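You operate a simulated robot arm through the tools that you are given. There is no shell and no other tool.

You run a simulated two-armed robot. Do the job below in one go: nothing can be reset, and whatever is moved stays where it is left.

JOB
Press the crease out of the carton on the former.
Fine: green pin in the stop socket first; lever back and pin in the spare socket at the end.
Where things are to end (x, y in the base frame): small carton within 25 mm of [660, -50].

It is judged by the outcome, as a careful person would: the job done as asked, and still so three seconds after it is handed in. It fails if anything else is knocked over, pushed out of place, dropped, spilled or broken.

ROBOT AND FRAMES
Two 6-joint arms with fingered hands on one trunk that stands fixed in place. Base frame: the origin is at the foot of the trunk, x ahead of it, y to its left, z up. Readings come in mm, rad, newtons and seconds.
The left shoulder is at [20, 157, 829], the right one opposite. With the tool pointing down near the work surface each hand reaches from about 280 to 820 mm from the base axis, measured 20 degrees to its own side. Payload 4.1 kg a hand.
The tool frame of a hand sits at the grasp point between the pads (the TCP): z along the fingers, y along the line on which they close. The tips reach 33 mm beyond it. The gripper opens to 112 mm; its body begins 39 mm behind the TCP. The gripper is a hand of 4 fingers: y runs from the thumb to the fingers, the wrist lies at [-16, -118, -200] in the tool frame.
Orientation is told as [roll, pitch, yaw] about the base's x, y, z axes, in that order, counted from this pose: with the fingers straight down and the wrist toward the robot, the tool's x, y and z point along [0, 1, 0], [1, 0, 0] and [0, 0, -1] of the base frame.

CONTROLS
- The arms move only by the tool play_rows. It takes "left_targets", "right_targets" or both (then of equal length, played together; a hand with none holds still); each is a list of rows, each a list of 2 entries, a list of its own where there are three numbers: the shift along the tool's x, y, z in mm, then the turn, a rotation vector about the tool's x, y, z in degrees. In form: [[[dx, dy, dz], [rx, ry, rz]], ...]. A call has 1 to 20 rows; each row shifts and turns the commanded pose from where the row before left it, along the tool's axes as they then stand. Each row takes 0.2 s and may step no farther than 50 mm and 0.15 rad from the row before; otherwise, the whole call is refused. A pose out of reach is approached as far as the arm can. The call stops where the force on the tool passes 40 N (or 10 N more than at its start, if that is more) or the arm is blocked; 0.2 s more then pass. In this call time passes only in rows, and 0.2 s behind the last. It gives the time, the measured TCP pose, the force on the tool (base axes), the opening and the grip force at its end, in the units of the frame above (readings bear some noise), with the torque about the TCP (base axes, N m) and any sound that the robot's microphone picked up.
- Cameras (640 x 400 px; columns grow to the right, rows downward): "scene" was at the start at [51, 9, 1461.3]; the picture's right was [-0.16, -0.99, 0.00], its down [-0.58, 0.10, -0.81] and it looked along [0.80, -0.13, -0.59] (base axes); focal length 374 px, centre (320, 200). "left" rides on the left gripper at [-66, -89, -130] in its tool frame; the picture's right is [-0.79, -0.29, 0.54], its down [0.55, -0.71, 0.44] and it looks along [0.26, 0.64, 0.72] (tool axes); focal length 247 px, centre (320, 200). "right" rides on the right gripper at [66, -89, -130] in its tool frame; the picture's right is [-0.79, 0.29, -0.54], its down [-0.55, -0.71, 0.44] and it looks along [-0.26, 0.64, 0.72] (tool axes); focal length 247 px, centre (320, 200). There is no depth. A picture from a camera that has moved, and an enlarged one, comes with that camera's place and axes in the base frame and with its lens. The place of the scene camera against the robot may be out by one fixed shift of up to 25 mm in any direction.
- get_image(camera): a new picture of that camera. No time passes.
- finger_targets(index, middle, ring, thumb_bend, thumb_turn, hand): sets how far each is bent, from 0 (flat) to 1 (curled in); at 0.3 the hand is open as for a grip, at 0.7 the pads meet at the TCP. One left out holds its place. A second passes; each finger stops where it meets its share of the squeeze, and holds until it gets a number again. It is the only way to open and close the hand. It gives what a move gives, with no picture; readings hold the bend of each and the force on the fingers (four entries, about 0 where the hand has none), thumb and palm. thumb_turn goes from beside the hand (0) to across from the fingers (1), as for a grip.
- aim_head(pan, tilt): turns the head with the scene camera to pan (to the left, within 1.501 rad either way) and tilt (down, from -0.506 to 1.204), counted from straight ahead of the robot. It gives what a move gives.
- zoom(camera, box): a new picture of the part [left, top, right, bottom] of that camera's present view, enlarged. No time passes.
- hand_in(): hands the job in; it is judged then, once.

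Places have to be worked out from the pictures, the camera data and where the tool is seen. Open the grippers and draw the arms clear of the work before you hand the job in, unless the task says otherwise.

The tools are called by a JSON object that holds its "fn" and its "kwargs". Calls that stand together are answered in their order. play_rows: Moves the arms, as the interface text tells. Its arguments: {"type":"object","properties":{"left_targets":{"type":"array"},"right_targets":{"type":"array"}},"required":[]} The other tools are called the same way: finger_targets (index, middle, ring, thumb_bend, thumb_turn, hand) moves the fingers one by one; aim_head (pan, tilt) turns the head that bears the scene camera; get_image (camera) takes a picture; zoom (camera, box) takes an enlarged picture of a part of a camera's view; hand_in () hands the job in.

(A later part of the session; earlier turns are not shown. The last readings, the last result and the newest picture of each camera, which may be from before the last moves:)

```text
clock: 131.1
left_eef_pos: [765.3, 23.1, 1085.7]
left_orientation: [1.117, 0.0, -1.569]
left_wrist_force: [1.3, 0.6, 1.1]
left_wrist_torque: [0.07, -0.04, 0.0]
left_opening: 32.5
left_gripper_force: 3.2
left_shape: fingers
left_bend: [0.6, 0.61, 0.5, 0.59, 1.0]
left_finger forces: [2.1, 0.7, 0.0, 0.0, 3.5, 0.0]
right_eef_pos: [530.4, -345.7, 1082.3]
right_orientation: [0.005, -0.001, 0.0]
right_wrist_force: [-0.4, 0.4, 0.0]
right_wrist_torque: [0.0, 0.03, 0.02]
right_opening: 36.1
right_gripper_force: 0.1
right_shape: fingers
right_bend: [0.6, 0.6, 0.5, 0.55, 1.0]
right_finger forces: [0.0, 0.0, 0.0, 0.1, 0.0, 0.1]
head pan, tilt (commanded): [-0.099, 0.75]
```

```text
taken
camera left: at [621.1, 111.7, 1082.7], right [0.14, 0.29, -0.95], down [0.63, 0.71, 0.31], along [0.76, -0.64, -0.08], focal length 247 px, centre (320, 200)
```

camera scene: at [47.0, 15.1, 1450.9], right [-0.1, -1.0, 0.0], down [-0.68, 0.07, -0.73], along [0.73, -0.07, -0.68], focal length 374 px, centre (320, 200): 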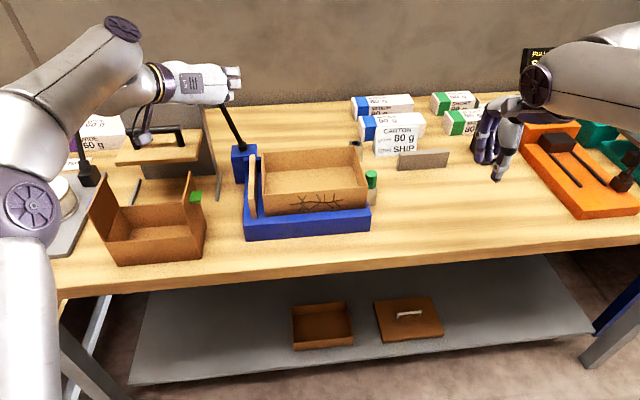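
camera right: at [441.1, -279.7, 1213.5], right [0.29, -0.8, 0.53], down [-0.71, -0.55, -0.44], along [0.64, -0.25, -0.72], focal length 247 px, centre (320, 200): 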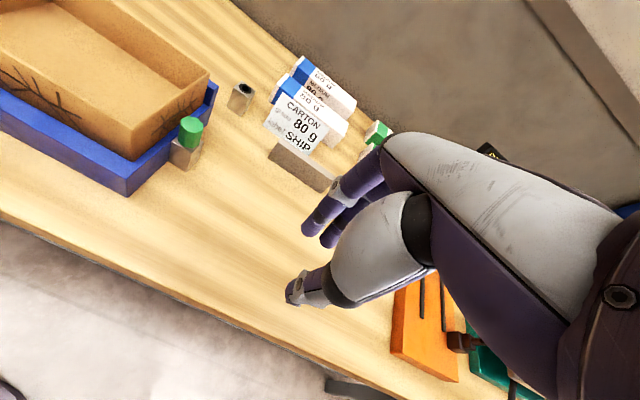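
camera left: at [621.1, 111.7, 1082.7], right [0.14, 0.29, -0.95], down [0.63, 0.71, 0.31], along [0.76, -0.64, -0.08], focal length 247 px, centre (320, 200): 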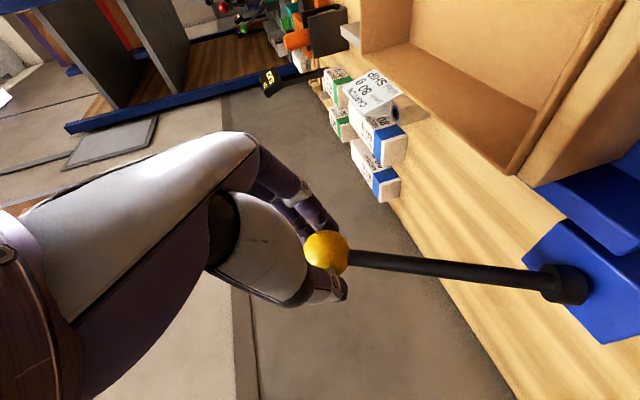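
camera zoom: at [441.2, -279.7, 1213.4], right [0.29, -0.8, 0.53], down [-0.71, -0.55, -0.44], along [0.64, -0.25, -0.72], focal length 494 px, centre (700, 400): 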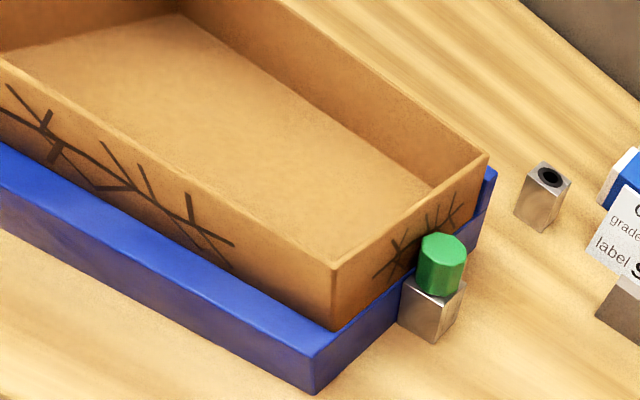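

The carton was pushed about 7 mm and is close to the pin. I continue another 5–6° slowly, watching for resistance.

{"fn": "play_rows", "kwargs": {"left_targets": [[[-3.1, 5.4, 1.5], [0, 0, 0]], [[-3.1, 5.4, 1.5], [0, 0, 0]], [[0, 0, 0], [0, 0, 0]]]}}

{"fn": "zoom", "kwargs": {"camera": "scene", "box": [220, 80, 400, 245]}}

{"fn": "zoom", "kwargs": {"camera": "right", "box": [60, 20, 260, 180]}}

```text
clock: 131.8
left_eef_pos: [764.4, 12.2, 1078.4]
left_orientation: [1.117, 0.001, -1.571]
left_wrist_force: [2.1, 1.5, 0.9]
left_wrist_torque: [0.09, -0.06, 0.05]
left_opening: 32.4
left_gripper_force: 3.1
left_shape: fingers
left_bend: [0.61, 0.61, 0.5, 0.58, 1.0]
left_finger forces: [1.8, 0.8, 0.1, 0.0, 4.1, 0.1]
right_eef_pos: [530.9, -346.9, 1082.2]
right_orientation: [0.006, 0.0, -0.002]
right_wrist_force: [-1.4, 0.1, 1.3]
right_wrist_torque: [-0.04, 0.0, -0.02]
right_opening: 36.1
right_gripper_force: 0.0
right_shape: fingers
right_bend: [0.6, 0.6, 0.5, 0.55, 1.0]
right_finger forces: [0.1, 0.1, 0.0, 0.1, 0.1, 0.1]
head pan, tilt (commanded): [-0.099, 0.75]
```

```text
2.42 times, centred on (310, 162) of scene
camera zoom: at [47.2, 15.0, 1450.9], right [-0.1, -1.0, 0.0], down [-0.68, 0.07, -0.73], along [0.73, -0.07, -0.68], focal length 908 px, centre (344, 291)
```

zoom: 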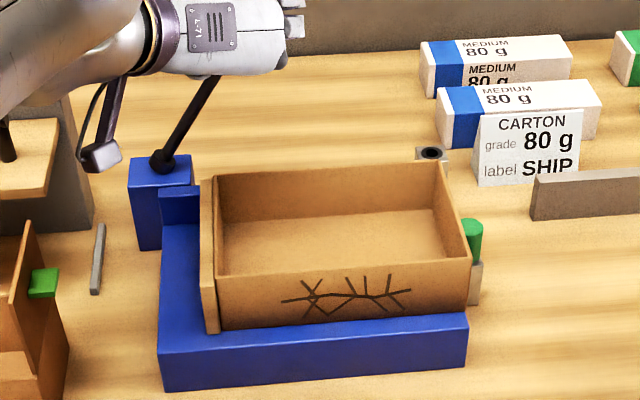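

```text
2.50 times, centred on (160, 100) of right
camera zoom: at [441.3, -279.7, 1213.4], right [0.29, -0.8, 0.53], down [-0.71, -0.55, -0.44], along [0.64, -0.25, -0.72], focal length 617 px, centre (720, 450)
```

zoom: 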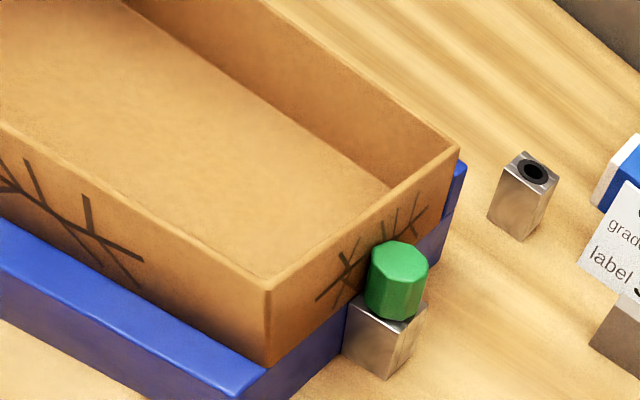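

Close to the pin but no resistance yet. I continue in small steps.

{"fn": "play_rows", "kwargs": {"left_targets": [[[-3.5, 5.1, 1.7], [0, 0, 0]], [[-3.5, 5.1, 1.7], [0, 0, 0]], [[0, 0, 0], [0, 0, 0]]]}}

{"fn": "zoom", "kwargs": {"camera": "scene", "box": [220, 80, 400, 245]}}

{"fn": "zoom", "kwargs": {"camera": "right", "box": [60, 20, 260, 180]}}

{"fn": "get_image", "kwargs": {"camera": "left"}}

```text
clock: 132.7
left_eef_pos: [764.5, 2.7, 1071.3]
left_orientation: [1.12, 0.001, -1.569]
left_wrist_force: [-0.6, 8.5, 7.6]
left_wrist_torque: [0.23, -0.17, 0.18]
left_opening: 37.1
left_gripper_force: 4.1
left_shape: fingers
left_bend: [0.62, 0.62, 0.5, 0.56, 1.0]
left_finger forces: [0.0, 0.0, 0.1, 0.1, 9.0, 0.0]
right_eef_pos: [531.0, -345.6, 1082.6]
right_orientation: [0.005, -0.001, 0.001]
right_wrist_force: [-0.4, -0.1, 0.8]
right_wrist_torque: [-0.01, 0.0, -0.03]
right_opening: 35.8
right_gripper_force: 0.0
right_shape: fingers
right_bend: [0.6, 0.6, 0.5, 0.55, 1.0]
right_finger forces: [0.0, 0.1, 0.0, 0.1, 0.1, 0.0]
head pan, tilt (commanded): [-0.099, 0.75]
```

```text
2.42 times, centred on (310, 162) of scene
camera zoom: at [46.8, 15.4, 1450.9], right [-0.1, -1.0, 0.0], down [-0.68, 0.07, -0.73], along [0.73, -0.07, -0.68], focal length 908 px, centre (344, 291)
```

zoom: 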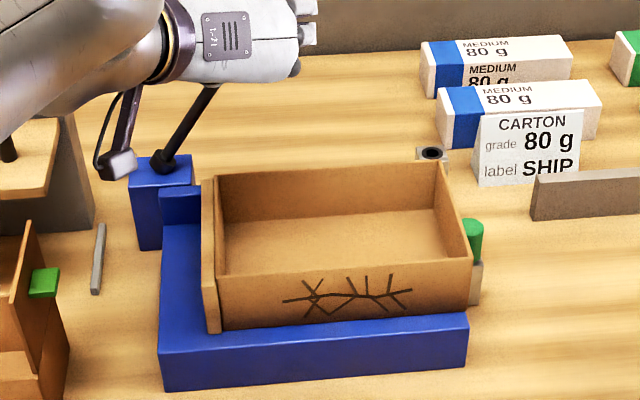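

```text
2.50 times, centred on (160, 100) of right
camera zoom: at [441.1, -279.3, 1213.6], right [0.29, -0.8, 0.53], down [-0.71, -0.55, -0.44], along [0.64, -0.25, -0.72], focal length 617 px, centre (720, 450)
```

zoom: 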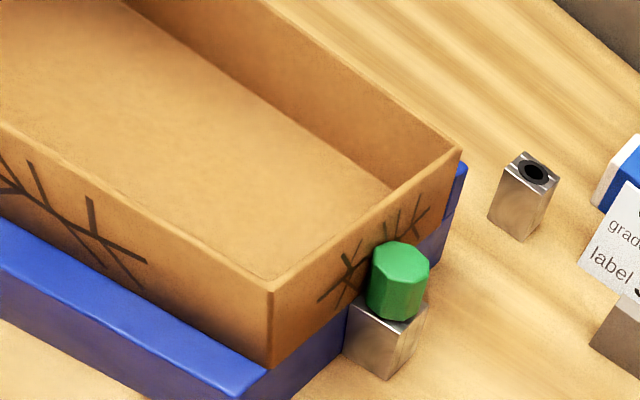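

```text
taken
camera left: at [620.5, 91.5, 1068.8], right [0.14, 0.29, -0.95], down [0.63, 0.71, 0.31], along [0.76, -0.64, -0.08], focal length 247 px, centre (320, 200)
```

left: 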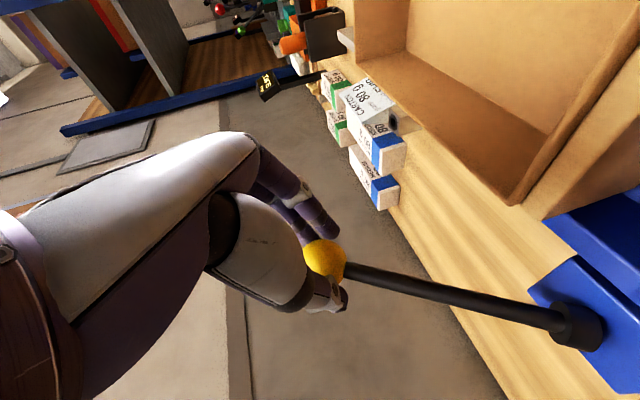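

Resistance now: 8.5 N with the thumb bearing it, so the carton is being pressed against the pin. I set the thumb to close harder and push on a few millimetres.

{"fn": "finger_targets", "kwargs": {"hand": "left", "thumb_bend": 0.85}}

{"fn": "zoom", "kwargs": {"camera": "scene", "box": [220, 80, 400, 245]}}

```text
clock: 133.7
left_eef_pos: [766.3, 4.2, 1070.0]
left_orientation: [1.119, -0.001, -1.567]
left_wrist_force: [13.9, 20.3, -0.3]
left_wrist_torque: [0.11, -0.09, 0.17]
left_opening: 32.4
left_gripper_force: 11.2
left_shape: fingers
left_bend: [0.62, 0.62, 0.5, 0.61, 1.0]
left_finger forces: [0.0, 0.1, 0.0, 0.0, 22.3, 0.0]
right_eef_pos: [531.1, -345.0, 1081.6]
right_orientation: [0.005, 0.0, 0.0]
right_wrist_force: [-0.1, -0.5, -0.6]
right_wrist_torque: [-0.03, 0.02, -0.03]
right_opening: 36.0
right_gripper_force: 0.0
right_shape: fingers
right_bend: [0.6, 0.6, 0.5, 0.55, 1.0]
right_finger forces: [0.0, 0.0, 0.1, 0.1, 0.1, 0.1]
head pan, tilt (commanded): [-0.099, 0.75]
```

```text
2.42 times, centred on (310, 162) of scene
camera zoom: at [47.6, 15.8, 1450.8], right [-0.1, -1.0, 0.0], down [-0.68, 0.07, -0.73], along [0.73, -0.07, -0.68], focal length 908 px, centre (344, 291)
```

zoom: 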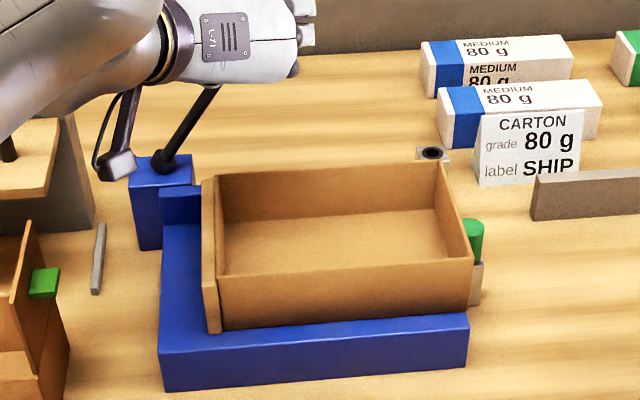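

The crease marks have vanished from the carton – it is pressed out. I relax the thumb and check the other walls.

{"fn": "finger_targets", "kwargs": {"hand": "left", "thumb_bend": 0.6}}

{"fn": "zoom", "kwargs": {"camera": "right", "box": [60, 20, 260, 180]}}

{"fn": "zoom", "kwargs": {"camera": "scene", "box": [220, 80, 400, 245]}}

```text
clock: 134.7
left_eef_pos: [764.3, 0.9, 1070.4]
left_orientation: [1.117, 0.001, -1.572]
left_wrist_force: [0.3, 6.1, 2.8]
left_wrist_torque: [0.1, -0.07, 0.12]
left_opening: 38.0
left_gripper_force: 3.3
left_shape: fingers
left_bend: [0.62, 0.62, 0.5, 0.54, 1.0]
left_finger forces: [0.0, 0.0, 0.0, 0.0, 6.1, 0.0]
right_eef_pos: [531.0, -345.0, 1083.9]
right_orientation: [0.004, 0.0, 0.0]
right_wrist_force: [0.5, -0.6, 0.6]
right_wrist_torque: [0.05, 0.01, -0.02]
right_opening: 35.9
right_gripper_force: 0.0
right_shape: fingers
right_bend: [0.6, 0.6, 0.5, 0.55, 1.0]
right_finger forces: [0.1, 0.0, 0.1, 0.0, 0.0, 0.0]
head pan, tilt (commanded): [-0.099, 0.75]
```

```text
2.50 times, centred on (160, 100) of right
camera zoom: at [441.2, -279.5, 1213.5], right [0.29, -0.8, 0.53], down [-0.71, -0.55, -0.44], along [0.64, -0.25, -0.72], focal length 617 px, centre (720, 450)
```

zoom: 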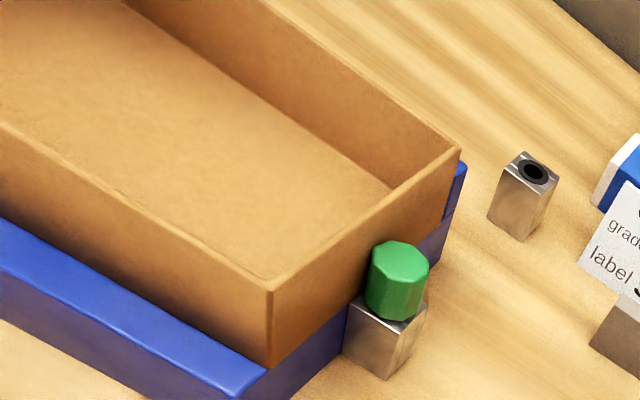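

```text
2.42 times, centred on (310, 162) of scene
camera zoom: at [47.0, 15.2, 1450.9], right [-0.1, -1.0, 0.0], down [-0.68, 0.07, -0.73], along [0.73, -0.07, -0.68], focal length 908 px, centre (344, 291)
```

zoom: 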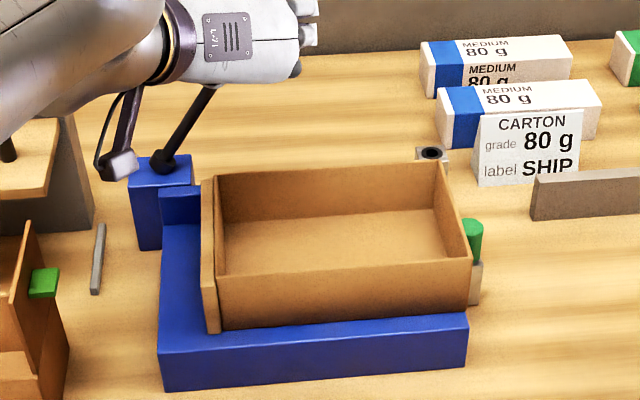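

All crease marks are gone and the carton is intact. I now draw the lever back to the left along its arc with the fingers.

{"fn": "play_rows", "kwargs": {"left_targets": [[[3.6, -5.7, -1.8], [0, 0, 0]], [[3.6, -5.6, -1.7], [0, 0, 0]], [[3.3, -5.5, -1.6], [0, 0, 0]], [[3.3, -5.4, -1.6], [0, 0, 0]], [[3.5, -8.7, -1.7], [0, 0, 0]], [[3.5, -8.7, -1.7], [0, 0, 0]], [[2.7, -9.1, -1.3], [0, 0, 0]], [[2.6, -9.1, -1.3], [0, 0, 0]], [[1.6, -9.4, -0.8], [0, 0, 0]], [[1.5, -9.4, -0.7], [0, 0, 0]], [[0.7, -9.5, -0.4], [0, 0, 0]], [[0.7, -9.4, -0.3], [0, 0, 0]], [[0, 0, 0], [0, 0, 0]]]}}

{"fn": "zoom", "kwargs": {"camera": "scene", "box": [220, 80, 400, 245]}}

{"fn": "get_image", "kwargs": {"camera": "left"}}

```text
clock: 137.4
left_eef_pos: [764.6, 100.6, 1103.8]
left_orientation: [1.118, 0.0, -1.57]
left_wrist_force: [0.7, -1.5, 0.5]
left_wrist_torque: [-0.05, -0.02, -0.02]
left_opening: 32.5
left_gripper_force: 2.3
left_shape: fingers
left_bend: [0.59, 0.61, 0.5, 0.59, 1.0]
left_finger forces: [1.7, 1.7, 0.0, 0.1, 1.8, 0.1]
right_eef_pos: [530.9, -345.5, 1081.7]
right_orientation: [0.007, -0.001, 0.0]
right_wrist_force: [1.2, -0.1, 0.5]
right_wrist_torque: [0.01, 0.01, -0.02]
right_opening: 36.1
right_gripper_force: 0.1
right_shape: fingers
right_bend: [0.6, 0.6, 0.5, 0.55, 1.0]
right_finger forces: [0.1, 0.1, 0.1, 0.1, 0.1, 0.1]
head pan, tilt (commanded): [-0.099, 0.75]
```

```text
2.42 times, centred on (310, 162) of scene
camera zoom: at [47.1, 14.9, 1450.9], right [-0.1, -1.0, 0.0], down [-0.68, 0.07, -0.73], along [0.73, -0.07, -0.68], focal length 908 px, centre (344, 291)
```

zoom: 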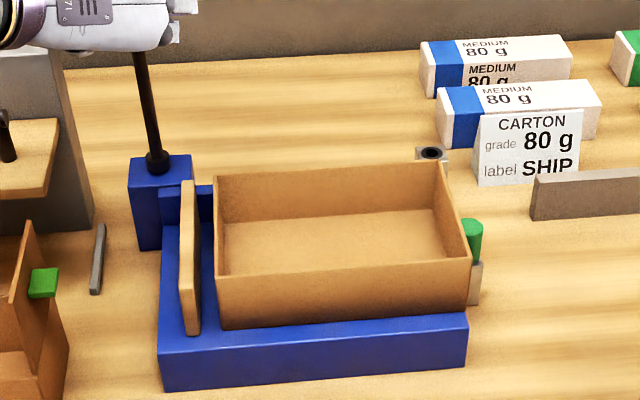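

```text
taken
camera left: at [620.2, 187.6, 1101.4], right [0.14, 0.29, -0.95], down [0.63, 0.71, 0.31], along [0.76, -0.64, -0.08], focal length 247 px, centre (320, 200)
```

left: 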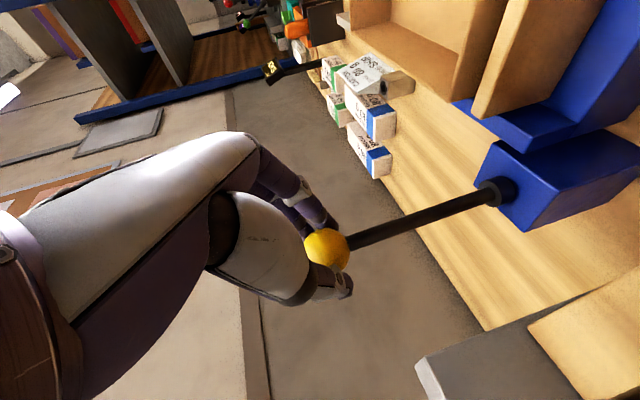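

The paddle is retracting and the carton stays put. I bring the lever the rest of the way back.

{"fn": "play_rows", "kwargs": {"left_targets": [[[-0.4, -7.5, 0.2], [0, 0, 0]], [[-0.3, -7.4, 0.2], [0, 0, 0]], [[-1.8, -9.3, 0.9], [0, 0, 0]], [[-1.9, -9.3, 0.9], [0, 0, 0]], [[-2.9, -9.7, 1.4], [0, 0, 0]], [[-2.9, -9.7, 1.4], [0, 0, 0]], [[-4.2, -9.7, 2.1], [0, 0, 0]], [[-4.3, -9.6, 2.1], [0, 0, 0]], [[0, 0, 0], [0, 0, 0]]]}}

{"fn": "zoom", "kwargs": {"camera": "scene", "box": [180, 80, 400, 245]}}

{"fn": "get_image", "kwargs": {"camera": "left"}}

```text
clock: 139.4
left_eef_pos: [764.7, 170.8, 1081.6]
left_orientation: [1.116, 0.0, -1.572]
left_wrist_force: [-0.5, -0.9, -0.6]
left_wrist_torque: [-0.01, 0.03, 0.0]
left_opening: 31.4
left_gripper_force: 2.4
left_shape: fingers
left_bend: [0.6, 0.61, 0.5, 0.59, 1.0]
left_finger forces: [1.3, 1.0, 0.0, 0.0, 1.8, 0.0]
right_eef_pos: [531.1, -345.4, 1083.2]
right_orientation: [0.007, -0.001, -0.002]
right_wrist_force: [0.5, 0.8, 0.0]
right_wrist_torque: [-0.02, 0.01, -0.02]
right_opening: 36.2
right_gripper_force: 0.1
right_shape: fingers
right_bend: [0.6, 0.6, 0.5, 0.55, 1.0]
right_finger forces: [0.0, 0.0, 0.0, 0.0, 0.0, 0.0]
head pan, tilt (commanded): [-0.099, 0.75]
```

```text
2.42 times, centred on (290, 162) of scene
camera zoom: at [47.1, 14.9, 1450.9], right [-0.1, -1.0, 0.0], down [-0.68, 0.07, -0.73], along [0.73, -0.07, -0.68], focal length 908 px, centre (393, 291)
```

zoom: 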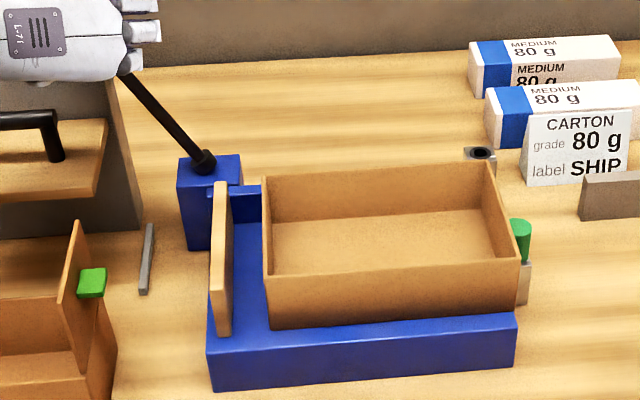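

```text
taken
camera left: at [620.7, 259.3, 1080.1], right [0.14, 0.29, -0.95], down [0.63, 0.71, 0.31], along [0.76, -0.64, -0.09], focal length 247 px, centre (320, 200)
```

left: 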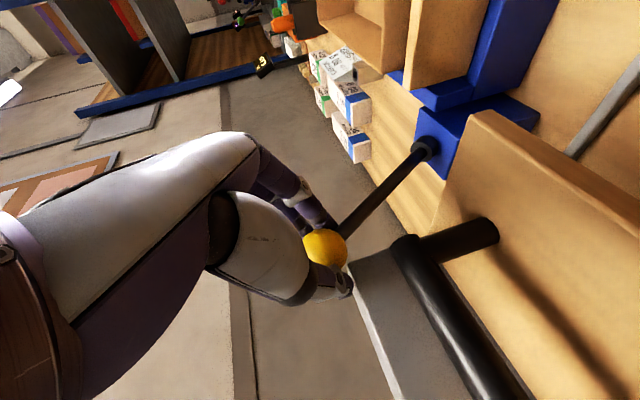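

The lever and paddle look to be back at their starting place. I nudge 4 mm further to feel the end stop.

{"fn": "play_rows", "kwargs": {"left_targets": [[[-1.1, -2, 0.6], [0, 0, 0]], [[-1.1, -2, 0.5], [0, 0, 0]], [[0, 0, 0], [0, 0, 0]]]}}

{"fn": "get_image", "kwargs": {"camera": "left"}}

```text
clock: 140.2
left_eef_pos: [765.1, 174.0, 1081.5]
left_orientation: [1.116, 0.0, -1.573]
left_wrist_force: [0.3, -4.1, 2.3]
left_wrist_torque: [-0.13, -0.02, -0.11]
left_opening: 31.4
left_gripper_force: 2.4
left_shape: fingers
left_bend: [0.59, 0.6, 0.5, 0.59, 1.0]
left_finger forces: [2.8, 2.3, 0.0, 0.1, 0.5, 0.0]
right_eef_pos: [531.8, -345.8, 1082.7]
right_orientation: [0.006, 0.0, 0.001]
right_wrist_force: [0.1, 0.0, -0.5]
right_wrist_torque: [-0.01, 0.01, 0.02]
right_opening: 36.1
right_gripper_force: 0.0
right_shape: fingers
right_bend: [0.6, 0.6, 0.5, 0.55, 1.0]
right_finger forces: [0.1, 0.0, 0.0, 0.1, 0.0, 0.0]
head pan, tilt (commanded): [-0.099, 0.75]
```

```text
taken
camera left: at [620.9, 262.4, 1078.6], right [0.14, 0.29, -0.95], down [0.63, 0.71, 0.31], along [0.76, -0.64, -0.08], focal length 247 px, centre (320, 200)
```

left: 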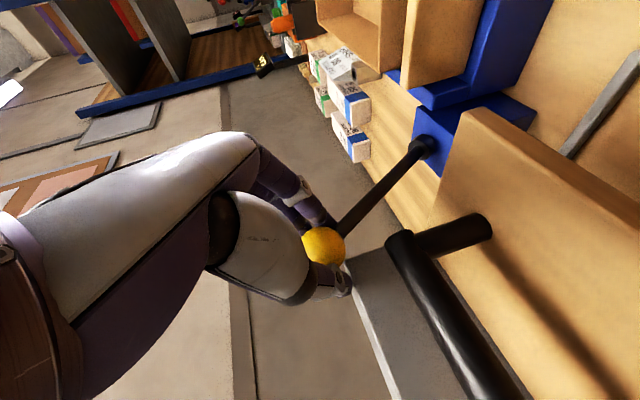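

The end stop is felt (4 N), so the lever is fully back. I open the left hand and withdraw it along its approach line.

{"fn": "finger_targets", "kwargs": {"hand": "left", "index": 0.42, "middle": 0.42, "ring": 0.42, "thumb_bend": 0.42}}

{"fn": "play_rows", "kwargs": {"left_targets": [[[0, 0, -20], [0, 0, 0]], [[0, 0, -25], [0, 0, 0]], [[0, 0, -25], [0, 0, 0]], [[0, 0, -30], [0, 0, 0]], [[-5, -14, -30], [0, 0, 0]], [[-10, -14.8, -35], [0, 0, 0]], [[-11, -14.8, -36], [0, 0, 0]], [[-11, -14.8, -36], [0, 0, 0]], [[-11, -14.8, -36], [0, 0, 0]], [[0, 0, 0], [0, 0, 0]]]}}

{"fn": "get_image", "kwargs": {"camera": "scene"}}

{"fn": "zoom", "kwargs": {"camera": "scene", "box": [180, 80, 400, 245]}}

```text
clock: 141.2
left_eef_pos: [764.4, 175.3, 1080.3]
left_orientation: [1.118, -0.001, -1.571]
left_wrist_force: [0.6, -0.6, -0.3]
left_wrist_torque: [0.02, -0.02, 0.0]
left_opening: 79.4
left_gripper_force: 0.0
left_shape: fingers
left_bend: [0.42, 0.42, 0.42, 0.42, 0.99]
left_finger forces: [0.1, 0.0, 0.0, 0.0, 0.0, 0.1]
right_eef_pos: [531.9, -345.1, 1082.5]
right_orientation: [0.006, 0.001, 0.0]
right_wrist_force: [0.9, 1.2, -0.7]
right_wrist_torque: [-0.01, -0.02, 0.0]
right_opening: 35.9
right_gripper_force: 0.0
right_shape: fingers
right_bend: [0.6, 0.6, 0.5, 0.55, 1.0]
right_finger forces: [0.0, 0.0, 0.1, 0.1, 0.0, 0.0]
head pan, tilt (commanded): [-0.099, 0.75]
```

```text
clock: 143.4
left_eef_pos: [497.8, 248.9, 1156.7]
left_orientation: [1.117, 0.0, -1.57]
left_wrist_force: [-0.3, -0.5, -0.2]
left_wrist_torque: [0.0, 0.02, -0.02]
left_opening: 79.6
left_gripper_force: 0.1
left_shape: fingers
left_bend: [0.42, 0.42, 0.42, 0.42, 0.99]
left_finger forces: [0.0, 0.0, 0.0, 0.0, 0.0, 0.0]
right_eef_pos: [531.2, -346.3, 1083.0]
right_orientation: [0.007, 0.0, 0.001]
right_wrist_force: [1.0, -0.6, 0.3]
right_wrist_torque: [0.01, 0.0, 0.02]
right_opening: 36.0
right_gripper_force: 0.1
right_shape: fingers
right_bend: [0.6, 0.6, 0.5, 0.55, 1.0]
right_finger forces: [0.0, 0.1, 0.0, 0.0, 0.1, 0.0]
head pan, tilt (commanded): [-0.099, 0.75]
```

```text
taken
camera scene: at [47.2, 14.9, 1450.8], right [-0.1, -1.0, 0.0], down [-0.68, 0.07, -0.73], along [0.73, -0.07, -0.68], focal length 374 px, centre (320, 200)
```

scene: 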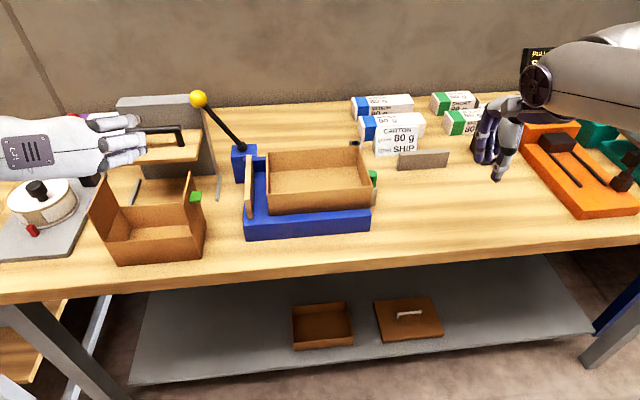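

```text
2.42 times, centred on (290, 162) of scene
camera zoom: at [47.2, 14.9, 1450.8], right [-0.1, -1.0, 0.0], down [-0.68, 0.07, -0.73], along [0.73, -0.07, -0.68], focal length 908 px, centre (393, 291)
```

zoom: 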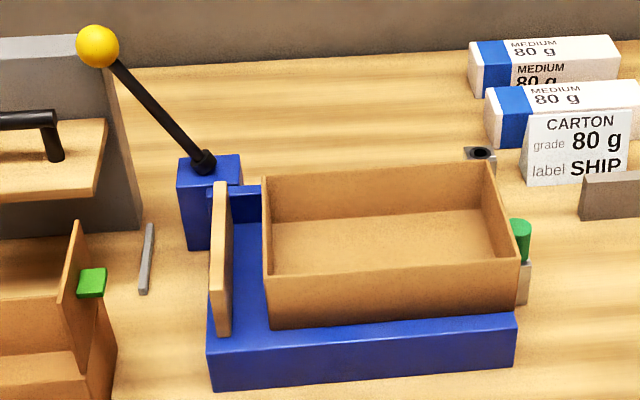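

The lever is back exactly where it began (knob position matches). The carton's centre is about (663,-60), touching the pin. I'll ease it about 10 mm left from the inside to centre it and free the pin. First I close the right hand and bring it over the carton.

{"fn": "finger_targets", "kwargs": {"hand": "right", "index": 0.7, "middle": 0.7, "ring": 0.7, "thumb_bend": 0.68}}

{"fn": "play_rows", "kwargs": {"right_targets": [[[25, 10, 2.8], [0, 0, 0]], [[40.8, 14.6, 2.8], [0, 0, 0]], [[40.8, 14.6, 2.8], [0, 0, 0]], [[40.8, 14.6, 2.8], [0, 0, 0]], [[40.8, 14.6, 2.8], [0, 0, 0]], [[40.8, 14.6, 2.8], [0, 0, 0]], [[40.8, 14.6, 2.8], [0, 0, 0]], [[40.8, 14.6, 2.8], [0, 0, 0]], [[15, 4, 0], [0, 0, 0]], [[0, 0, 0], [0, 0, 0]]]}}

{"fn": "zoom", "kwargs": {"camera": "scene", "box": [220, 80, 400, 245]}}

{"fn": "get_image", "kwargs": {"camera": "right"}}

```text
clock: 144.4
left_eef_pos: [498.1, 249.3, 1156.5]
left_orientation: [1.116, 0.0, -1.571]
left_wrist_force: [0.5, -0.3, -0.5]
left_wrist_torque: [0.01, -0.01, -0.01]
left_opening: 79.5
left_gripper_force: 0.1
left_shape: fingers
left_bend: [0.42, 0.42, 0.42, 0.42, 0.99]
left_finger forces: [0.0, 0.0, 0.1, 0.0, 0.1, 0.0]
right_eef_pos: [531.8, -345.8, 1082.6]
right_orientation: [0.007, 0.001, 0.0]
right_wrist_force: [0.4, -1.1, -0.2]
right_wrist_torque: [-0.04, 0.03, -0.03]
right_opening: 6.0
right_gripper_force: 0.0
right_shape: fingers
right_bend: [0.7, 0.7, 0.7, 0.68, 1.0]
right_finger forces: [0.1, 0.0, 0.1, 0.1, 0.0, 0.1]
head pan, tilt (commanded): [-0.099, 0.75]
```

```text
clock: 146.7
left_eef_pos: [496.4, 249.4, 1156.8]
left_orientation: [1.116, 0.001, -1.571]
left_wrist_force: [-0.7, 0.0, 0.3]
left_wrist_torque: [-0.03, 0.0, -0.01]
left_opening: 79.8
left_gripper_force: 0.0
left_shape: fingers
left_bend: [0.42, 0.42, 0.42, 0.42, 0.99]
left_finger forces: [0.1, 0.1, 0.0, 0.0, 0.0, 0.0]
right_eef_pos: [645.9, -19.0, 1059.9]
right_orientation: [0.008, 0.0, 0.0]
right_wrist_force: [0.0, -0.2, -0.3]
right_wrist_torque: [-0.01, -0.01, 0.03]
right_opening: 5.6
right_gripper_force: 0.0
right_shape: fingers
right_bend: [0.7, 0.7, 0.7, 0.68, 1.0]
right_finger forces: [0.0, 0.0, 0.0, 0.1, 0.1, 0.0]
head pan, tilt (commanded): [-0.099, 0.75]
```

```text
2.42 times, centred on (310, 162) of scene
camera zoom: at [47.0, 14.9, 1450.9], right [-0.1, -1.0, 0.0], down [-0.68, 0.07, -0.73], along [0.73, -0.07, -0.68], focal length 908 px, centre (344, 291)
```

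zoom: 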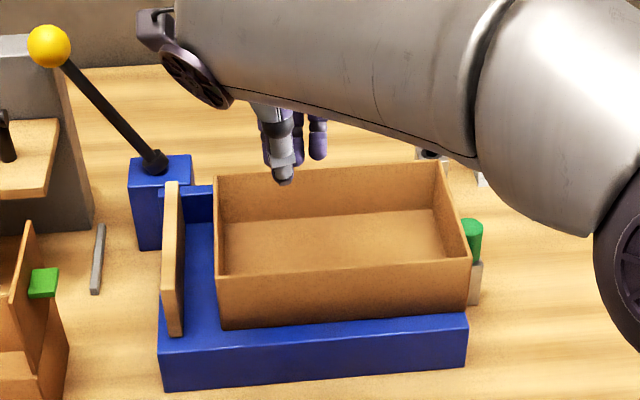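

```text
taken
camera right: at [556.4, 47.9, 1191.1], right [0.29, -0.8, 0.53], down [-0.71, -0.55, -0.44], along [0.64, -0.25, -0.72], focal length 247 px, centre (320, 200)
```

right: 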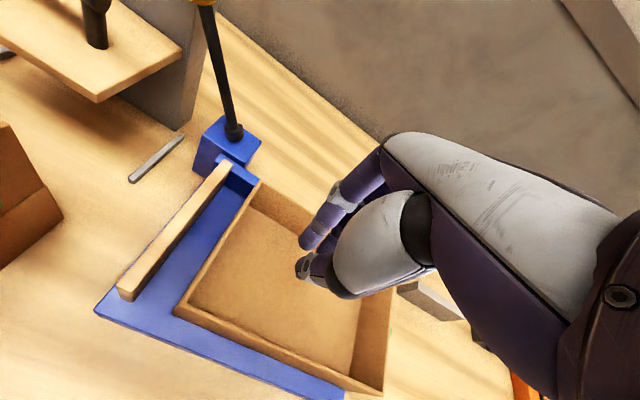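

The wrist camera puts the carton's left wall at y≈42 and its x range at 587–729, so its centre is about (658,-60). I lower the closed hand inside the carton to z≈956.

{"fn": "play_rows", "kwargs": {"right_targets": [[[0, 2, 26], [0, 0, 0]], [[0, 0, 26], [0, 0, 0]], [[0, 0, 26], [0, 0, 0]], [[0, 0, 26], [0, 0, 0]], [[0, 0, 0], [0, 0, 0]]]}}

{"fn": "get_image", "kwargs": {"camera": "right"}}

{"fn": "zoom", "kwargs": {"camera": "scene", "box": [220, 80, 400, 245]}}

```text
clock: 147.8
left_eef_pos: [498.1, 250.1, 1155.8]
left_orientation: [1.116, -0.001, -1.571]
left_wrist_force: [-0.3, -0.3, -0.5]
left_wrist_torque: [0.02, 0.02, 0.01]
left_opening: 79.4
left_gripper_force: 0.2
left_shape: fingers
left_bend: [0.42, 0.42, 0.42, 0.42, 0.99]
left_finger forces: [0.0, 0.0, 0.0, 0.0, 0.1, 0.1]
right_eef_pos: [649.4, -19.0, 956.2]
right_orientation: [0.007, -0.001, -0.001]
right_wrist_force: [0.1, -0.4, 0.2]
right_wrist_torque: [0.0, -0.03, 0.02]
right_opening: 5.7
right_gripper_force: 0.1
right_shape: fingers
right_bend: [0.7, 0.7, 0.7, 0.68, 1.0]
right_finger forces: [0.0, 0.0, 0.1, 0.0, 0.0, 0.0]
head pan, tilt (commanded): [-0.099, 0.75]
```

```text
taken
camera right: at [559.2, 47.3, 1086.8], right [0.29, -0.8, 0.53], down [-0.71, -0.55, -0.44], along [0.64, -0.25, -0.72], focal length 247 px, centre (320, 200)
```

right: 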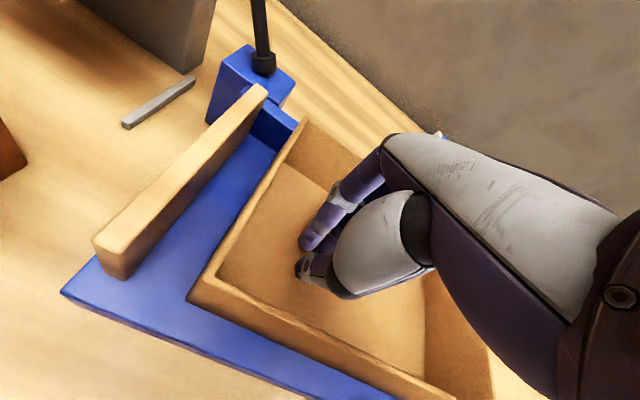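

```text
2.42 times, centred on (310, 162) of scene
camera zoom: at [47.0, 15.0, 1450.9], right [-0.1, -1.0, 0.0], down [-0.68, 0.07, -0.73], along [0.73, -0.07, -0.68], focal length 908 px, centre (344, 291)
```

zoom: 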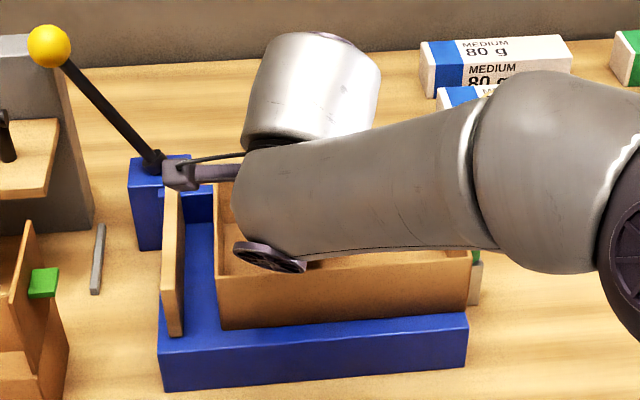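

Inside and clear of the floor. I move left toward the left wall, then in small steps until it touches and shifts.

{"fn": "play_rows", "kwargs": {"right_targets": [[[9, 0, 0], [0, 0, 0]], [[9, 0, 0], [0, 0, 0]], [[9, 0, 0], [0, 0, 0]], [[6, 0, 0], [0, 0, 0]], [[0, 0, 0], [0, 0, 0]]]}}

{"fn": "get_image", "kwargs": {"camera": "right"}}

```text
clock: 149.1
left_eef_pos: [498.9, 249.5, 1157.0]
left_orientation: [1.117, 0.0, -1.57]
left_wrist_force: [1.1, 0.0, 0.8]
left_wrist_torque: [0.01, -0.04, -0.02]
left_opening: 79.3
left_gripper_force: 0.0
left_shape: fingers
left_bend: [0.42, 0.42, 0.42, 0.42, 0.99]
left_finger forces: [0.0, 0.1, 0.0, 0.0, 0.1, 0.0]
right_eef_pos: [649.8, 14.2, 957.2]
right_orientation: [0.006, 0.0, 0.001]
right_wrist_force: [0.0, 0.0, 0.7]
right_wrist_torque: [-0.01, -0.01, 0.02]
right_opening: 6.1
right_gripper_force: 0.1
right_shape: fingers
right_bend: [0.7, 0.7, 0.7, 0.68, 1.0]
right_finger forces: [0.1, 0.0, 0.1, 0.1, 0.0, 0.0]
head pan, tilt (commanded): [-0.099, 0.75]
```

```text
taken
camera right: at [559.3, 80.4, 1088.2], right [0.29, -0.8, 0.53], down [-0.71, -0.55, -0.44], along [0.64, -0.25, -0.72], focal length 247 px, centre (320, 200)
```

right: 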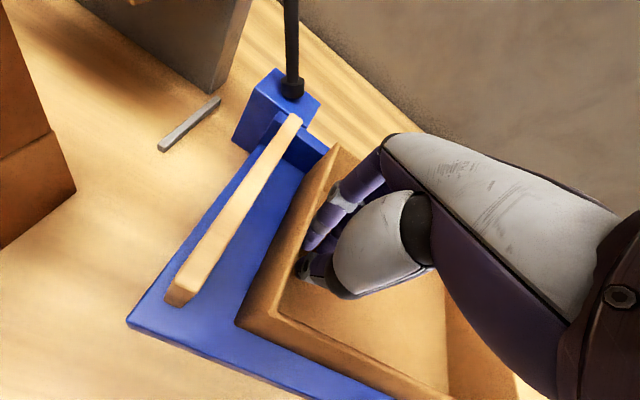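

Close to the wall but not touching. I push in 3 mm steps.

{"fn": "play_rows", "kwargs": {"right_targets": [[[3, 0, 0], [0, 0, 0]], [[3, 0, 0], [0, 0, 0]], [[3, 0, 0], [0, 0, 0]], [[3, 0, 0], [0, 0, 0]], [[0, 0, 0], [0, 0, 0]]]}}

{"fn": "get_image", "kwargs": {"camera": "right"}}

{"fn": "zoom", "kwargs": {"camera": "scene", "box": [220, 80, 400, 245]}}

```text
clock: 150.2
left_eef_pos: [498.7, 249.4, 1157.6]
left_orientation: [1.116, 0.0, -1.571]
left_wrist_force: [-0.4, 0.0, -0.3]
left_wrist_torque: [0.0, -0.01, 0.0]
left_opening: 79.2
left_gripper_force: 0.0
left_shape: fingers
left_bend: [0.42, 0.42, 0.42, 0.42, 0.99]
left_finger forces: [0.1, 0.0, 0.0, 0.0, 0.1, 0.0]
right_eef_pos: [649.7, 26.7, 956.8]
right_orientation: [0.006, 0.0, 0.0]
right_wrist_force: [-0.3, -0.7, -0.3]
right_wrist_torque: [0.02, 0.01, 0.02]
right_opening: 5.8
right_gripper_force: 0.2
right_shape: fingers
right_bend: [0.7, 0.7, 0.7, 0.68, 1.0]
right_finger forces: [0.7, 0.0, 0.1, 0.1, 0.0, 0.0]
head pan, tilt (commanded): [-0.099, 0.75]
```

```text
taken
camera right: at [559.3, 92.3, 1087.8], right [0.29, -0.8, 0.53], down [-0.71, -0.55, -0.44], along [0.64, -0.25, -0.72], focal length 247 px, centre (320, 200)
```

right: 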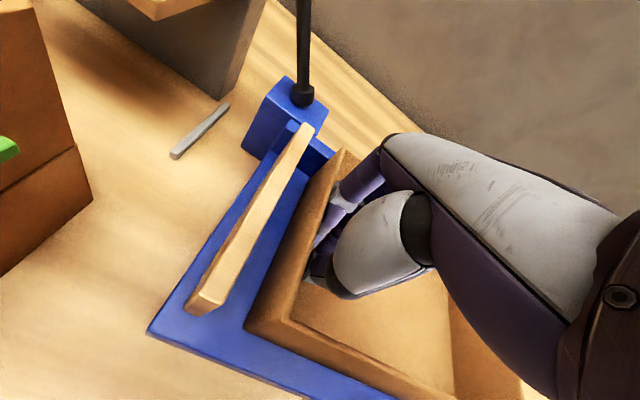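

```text
2.42 times, centred on (310, 162) of scene
camera zoom: at [47.0, 14.9, 1450.9], right [-0.1, -1.0, 0.0], down [-0.68, 0.07, -0.73], along [0.73, -0.07, -0.68], focal length 908 px, centre (344, 291)
```

zoom: 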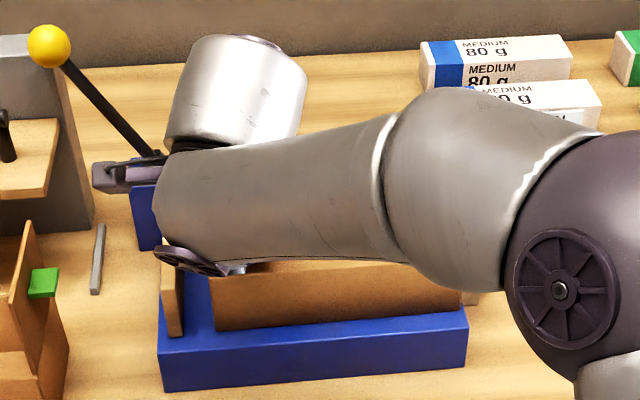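

The carton has moved about 5 mm left under a gentle push. I go another 5 mm.

{"fn": "play_rows", "kwargs": {"right_targets": [[[2.5, 0, 0], [0, 0, 0]], [[2.5, 0, 0], [0, 0, 0]], [[0, 0, 0], [0, 0, 0]], [[-8, 0, 0], [0, 0, 0]], [[-12, 0, 0], [0, 0, 0]], [[-20, 0, 0], [0, 0, 0]], [[0, 0, 0], [0, 0, 0]]]}}

{"fn": "play_rows", "kwargs": {"right_targets": [[[0, 0, -26], [0, 0, 0]], [[0, 0, -26], [0, 0, 0]], [[0, 0, -26], [0, 0, 0]], [[0, -10, -30], [0, 0, 0]], [[-30, -10, 0], [0, 0, 0]], [[-40, -10, 0], [0, 0, 0]], [[-40, -10, 0], [0, 0, 0]], [[-45, -10, 0], [0, 0, 0]], [[-45, -10, 0], [0, 0, 0]], [[-45, -10, 0], [0, 0, 0]], [[-45, -10, 0], [0, 0, 0]], [[-40, -10, 0], [0, 0, 0]], [[0, 0, 0], [0, 0, 0]]]}}

{"fn": "zoom", "kwargs": {"camera": "scene", "box": [220, 80, 400, 245]}}

{"fn": "get_image", "kwargs": {"camera": "right"}}

```text
clock: 151.8
left_eef_pos: [498.7, 249.4, 1156.2]
left_orientation: [1.116, -0.002, -1.572]
left_wrist_force: [0.1, 0.9, 0.2]
left_wrist_torque: [0.0, 0.01, 0.01]
left_opening: 79.5
left_gripper_force: 0.1
left_shape: fingers
left_bend: [0.42, 0.42, 0.42, 0.42, 0.99]
left_finger forces: [0.1, 0.0, 0.0, 0.0, 0.0, 0.1]
right_eef_pos: [650.1, -8.9, 955.4]
right_orientation: [0.005, 0.0, 0.0]
right_wrist_force: [0.6, 0.6, -0.5]
right_wrist_torque: [-0.02, 0.02, 0.04]
right_opening: 5.9
right_gripper_force: 0.0
right_shape: fingers
right_bend: [0.7, 0.7, 0.7, 0.68, 1.0]
right_finger forces: [0.0, 0.0, 0.0, 0.0, 0.1, 0.0]
head pan, tilt (commanded): [-0.099, 0.75]
```

```text
clock: 154.7
left_eef_pos: [497.5, 249.7, 1156.3]
left_orientation: [1.117, -0.001, -1.571]
left_wrist_force: [0.7, 0.3, -0.1]
left_wrist_torque: [-0.03, 0.0, -0.02]
left_opening: 79.4
left_gripper_force: 0.0
left_shape: fingers
left_bend: [0.42, 0.42, 0.42, 0.42, 0.99]
left_finger forces: [0.0, 0.0, 0.0, 0.0, 0.0, 0.1]
right_eef_pos: [557.5, -339.2, 1063.9]
right_orientation: [0.006, 0.001, -0.001]
right_wrist_force: [-0.6, 1.1, -0.7]
right_wrist_torque: [-0.01, 0.01, -0.04]
right_opening: 5.9
right_gripper_force: 0.1
right_shape: fingers
right_bend: [0.7, 0.7, 0.7, 0.68, 1.0]
right_finger forces: [0.0, 0.1, 0.0, 0.0, 0.1, 0.0]
head pan, tilt (commanded): [-0.099, 0.75]
```

```text
2.42 times, centred on (310, 162) of scene
camera zoom: at [47.1, 15.1, 1450.9], right [-0.1, -1.0, 0.0], down [-0.68, 0.07, -0.73], along [0.73, -0.07, -0.68], focal length 908 px, centre (344, 291)
```

zoom: 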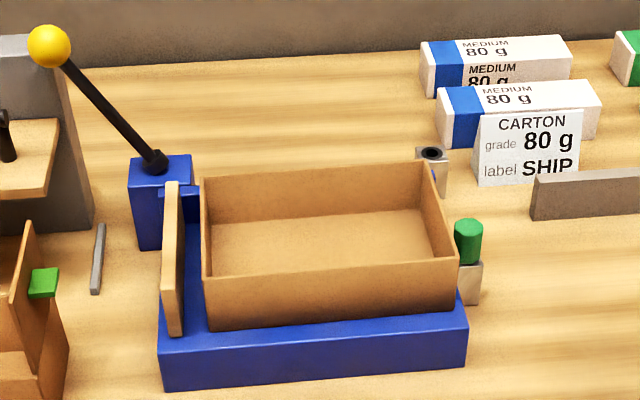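

```text
taken
camera right: at [468.4, -273.8, 1194.4], right [0.29, -0.8, 0.53], down [-0.71, -0.55, -0.44], along [0.64, -0.25, -0.72], focal length 247 px, centre (320, 200)
```

right: 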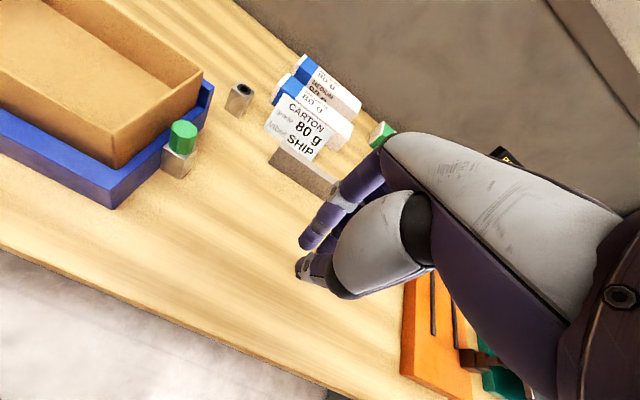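

The carton is now centred near y≈-50 with clear space to the pin. I open the right hand and measure the gap between carton and pin before fetching the pin.

{"fn": "finger_targets", "kwargs": {"hand": "right", "index": 0.46, "middle": 0.46, "ring": 0.46, "thumb_bend": 0.44}}

{"fn": "zoom", "kwargs": {"camera": "right", "box": [60, 60, 220, 210]}}

{"fn": "zoom", "kwargs": {"camera": "scene", "box": [330, 145, 400, 210]}}

```text
clock: 155.7
left_eef_pos: [497.7, 250.7, 1156.4]
left_orientation: [1.118, 0.0, -1.572]
left_wrist_force: [0.7, -0.7, 0.2]
left_wrist_torque: [0.01, 0.01, -0.02]
left_opening: 79.2
left_gripper_force: 0.1
left_shape: fingers
left_bend: [0.42, 0.42, 0.42, 0.42, 0.99]
left_finger forces: [0.1, 0.0, 0.0, 0.0, 0.0, 0.1]
right_eef_pos: [559.9, -339.0, 1064.3]
right_orientation: [0.007, 0.0, -0.001]
right_wrist_force: [0.5, 0.4, -0.2]
right_wrist_torque: [-0.04, -0.02, 0.01]
right_opening: 71.0
right_gripper_force: 0.1
right_shape: fingers
right_bend: [0.46, 0.46, 0.46, 0.44, 0.99]
right_finger forces: [0.1, 0.0, 0.0, 0.1, 0.0, 0.0]
head pan, tilt (commanded): [-0.099, 0.75]
```

```text
2.67 times, centred on (140, 135) of right
camera zoom: at [468.6, -273.5, 1194.3], right [0.29, -0.8, 0.53], down [-0.71, -0.55, -0.44], along [0.64, -0.25, -0.72], focal length 659 px, centre (800, 373)
```

zoom: 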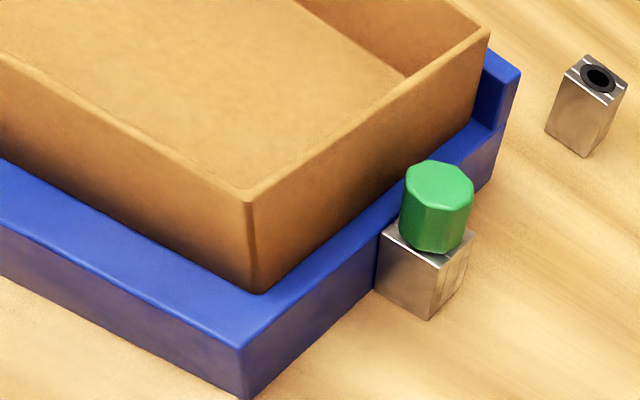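

```text
6.15 times, centred on (365, 178) of scene
camera zoom: at [47.1, 15.0, 1450.9], right [-0.1, -1.0, 0.0], down [-0.68, 0.07, -0.73], along [0.73, -0.07, -0.68], focal length 2304 px, centre (43, 338)
```

zoom: 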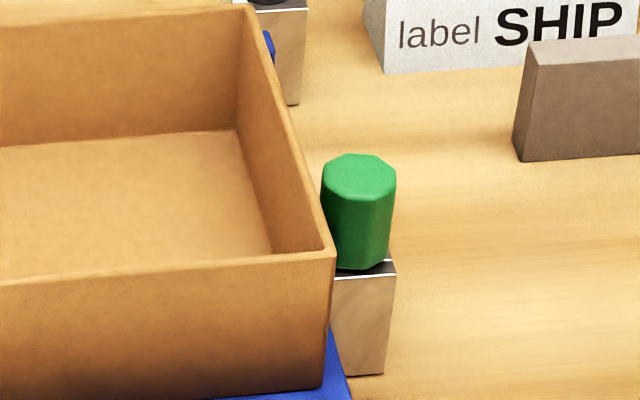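

Gap between carton and pin is about 11 mm and the pin head is at (663.7,-177.7). I bring the right hand above it at (672,-180,1040) with an 8° tilt.

{"fn": "play_rows", "kwargs": {"right_targets": [[[31.8, 22.4, 4.8], [0, 0, 0]], [[31.8, 22.4, 4.8], [0, 0, 0]], [[31.8, 22.4, 4.8], [0, 0, 0]], [[31.8, 22.4, 4.8], [0, 0, 0]], [[31.8, 22.4, 4.8], [0, 0, 0]], [[0, 0, 0], [-8, 0, 0]], [[0, 0, 0], [0, 0, 0]]]}}

{"fn": "get_image", "kwargs": {"camera": "right"}}

{"fn": "zoom", "kwargs": {"camera": "scene", "box": [320, 110, 430, 215]}}

```text
clock: 157.2
left_eef_pos: [496.9, 251.2, 1156.2]
left_orientation: [1.117, -0.001, -1.571]
left_wrist_force: [-0.8, 0.7, 0.5]
left_wrist_torque: [0.0, 0.03, 0.0]
left_opening: 79.2
left_gripper_force: 0.0
left_shape: fingers
left_bend: [0.42, 0.42, 0.42, 0.42, 0.99]
left_finger forces: [0.1, 0.0, 0.1, 0.1, 0.0, 0.1]
right_eef_pos: [672.8, -181.0, 1041.2]
right_orientation: [0.007, -0.14, -0.001]
right_wrist_force: [-0.3, -1.2, -0.1]
right_wrist_torque: [0.03, 0.01, 0.03]
right_opening: 71.2
right_gripper_force: 0.0
right_shape: fingers
right_bend: [0.46, 0.46, 0.46, 0.44, 0.99]
right_finger forces: [0.0, 0.0, 0.1, 0.0, 0.0, 0.0]
head pan, tilt (commanded): [-0.099, 0.75]
```

```text
taken
camera right: at [565.2, -114.3, 1157.6], right [0.21, -0.8, 0.57], down [-0.64, -0.55, -0.53], along [0.74, -0.25, -0.63], focal length 247 px, centre (320, 200)
```

right: 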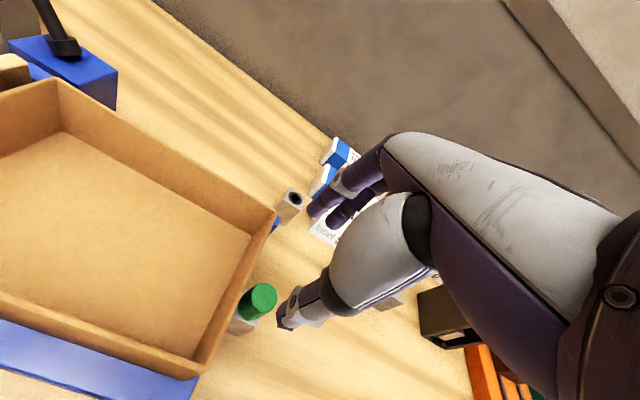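

```text
3.81 times, centred on (375, 162) of scene
camera zoom: at [47.1, 15.0, 1450.9], right [-0.1, -1.0, 0.0], down [-0.68, 0.07, -0.73], along [0.73, -0.07, -0.68], focal length 1426 px, centre (110, 343)
```

zoom: 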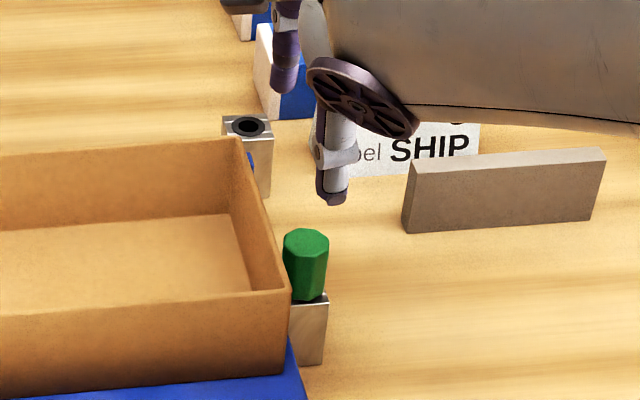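

Clear. I descend to about z=947 around the pin head.

{"fn": "play_rows", "kwargs": {"right_targets": [[[0, -2.8, 19.8], [0, 0, 0]], [[0, -2.8, 19.8], [0, 0, 0]], [[0, -2.8, 19.8], [0, 0, 0]], [[0, -2.8, 19.8], [0, 0, 0]], [[0, -1.9, 13.9], [0, 0, 0]], [[0, 0, 0], [0, 0, 0]]]}}

{"fn": "get_image", "kwargs": {"camera": "right"}}

{"fn": "zoom", "kwargs": {"camera": "scene", "box": [320, 110, 430, 215]}}

```text
clock: 158.7
left_eef_pos: [497.9, 248.8, 1156.2]
left_orientation: [1.117, 0.001, -1.57]
left_wrist_force: [-0.4, -0.5, 0.9]
left_wrist_torque: [0.01, 0.0, 0.0]
left_opening: 79.5
left_gripper_force: 0.0
left_shape: fingers
left_bend: [0.42, 0.42, 0.42, 0.42, 0.99]
left_finger forces: [0.0, 0.1, 0.0, 0.0, 0.1, 0.1]
right_eef_pos: [673.1, -179.0, 945.2]
right_orientation: [0.006, -0.139, 0.001]
right_wrist_force: [-0.1, -0.2, -0.6]
right_wrist_torque: [-0.01, -0.02, 0.03]
right_opening: 71.1
right_gripper_force: 0.0
right_shape: fingers
right_bend: [0.46, 0.46, 0.46, 0.44, 0.99]
right_finger forces: [0.0, 0.0, 0.1, 0.0, 0.0, 0.0]
head pan, tilt (commanded): [-0.099, 0.75]
```

```text
taken
camera right: at [565.5, -112.5, 1063.2], right [0.21, -0.8, 0.57], down [-0.64, -0.55, -0.53], along [0.74, -0.25, -0.63], focal length 247 px, centre (320, 200)
```

right: 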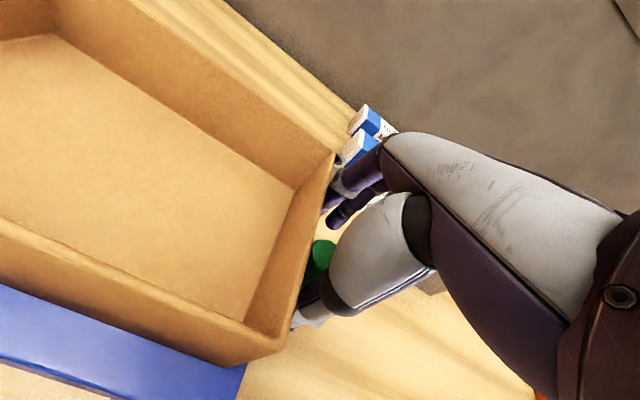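

```text
3.81 times, centred on (375, 162) of scene
camera zoom: at [47.0, 15.0, 1450.9], right [-0.1, -1.0, 0.0], down [-0.68, 0.07, -0.73], along [0.73, -0.07, -0.68], focal length 1426 px, centre (110, 343)
```

zoom: 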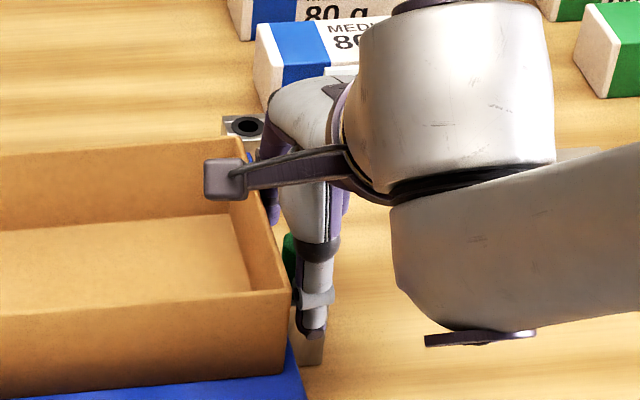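

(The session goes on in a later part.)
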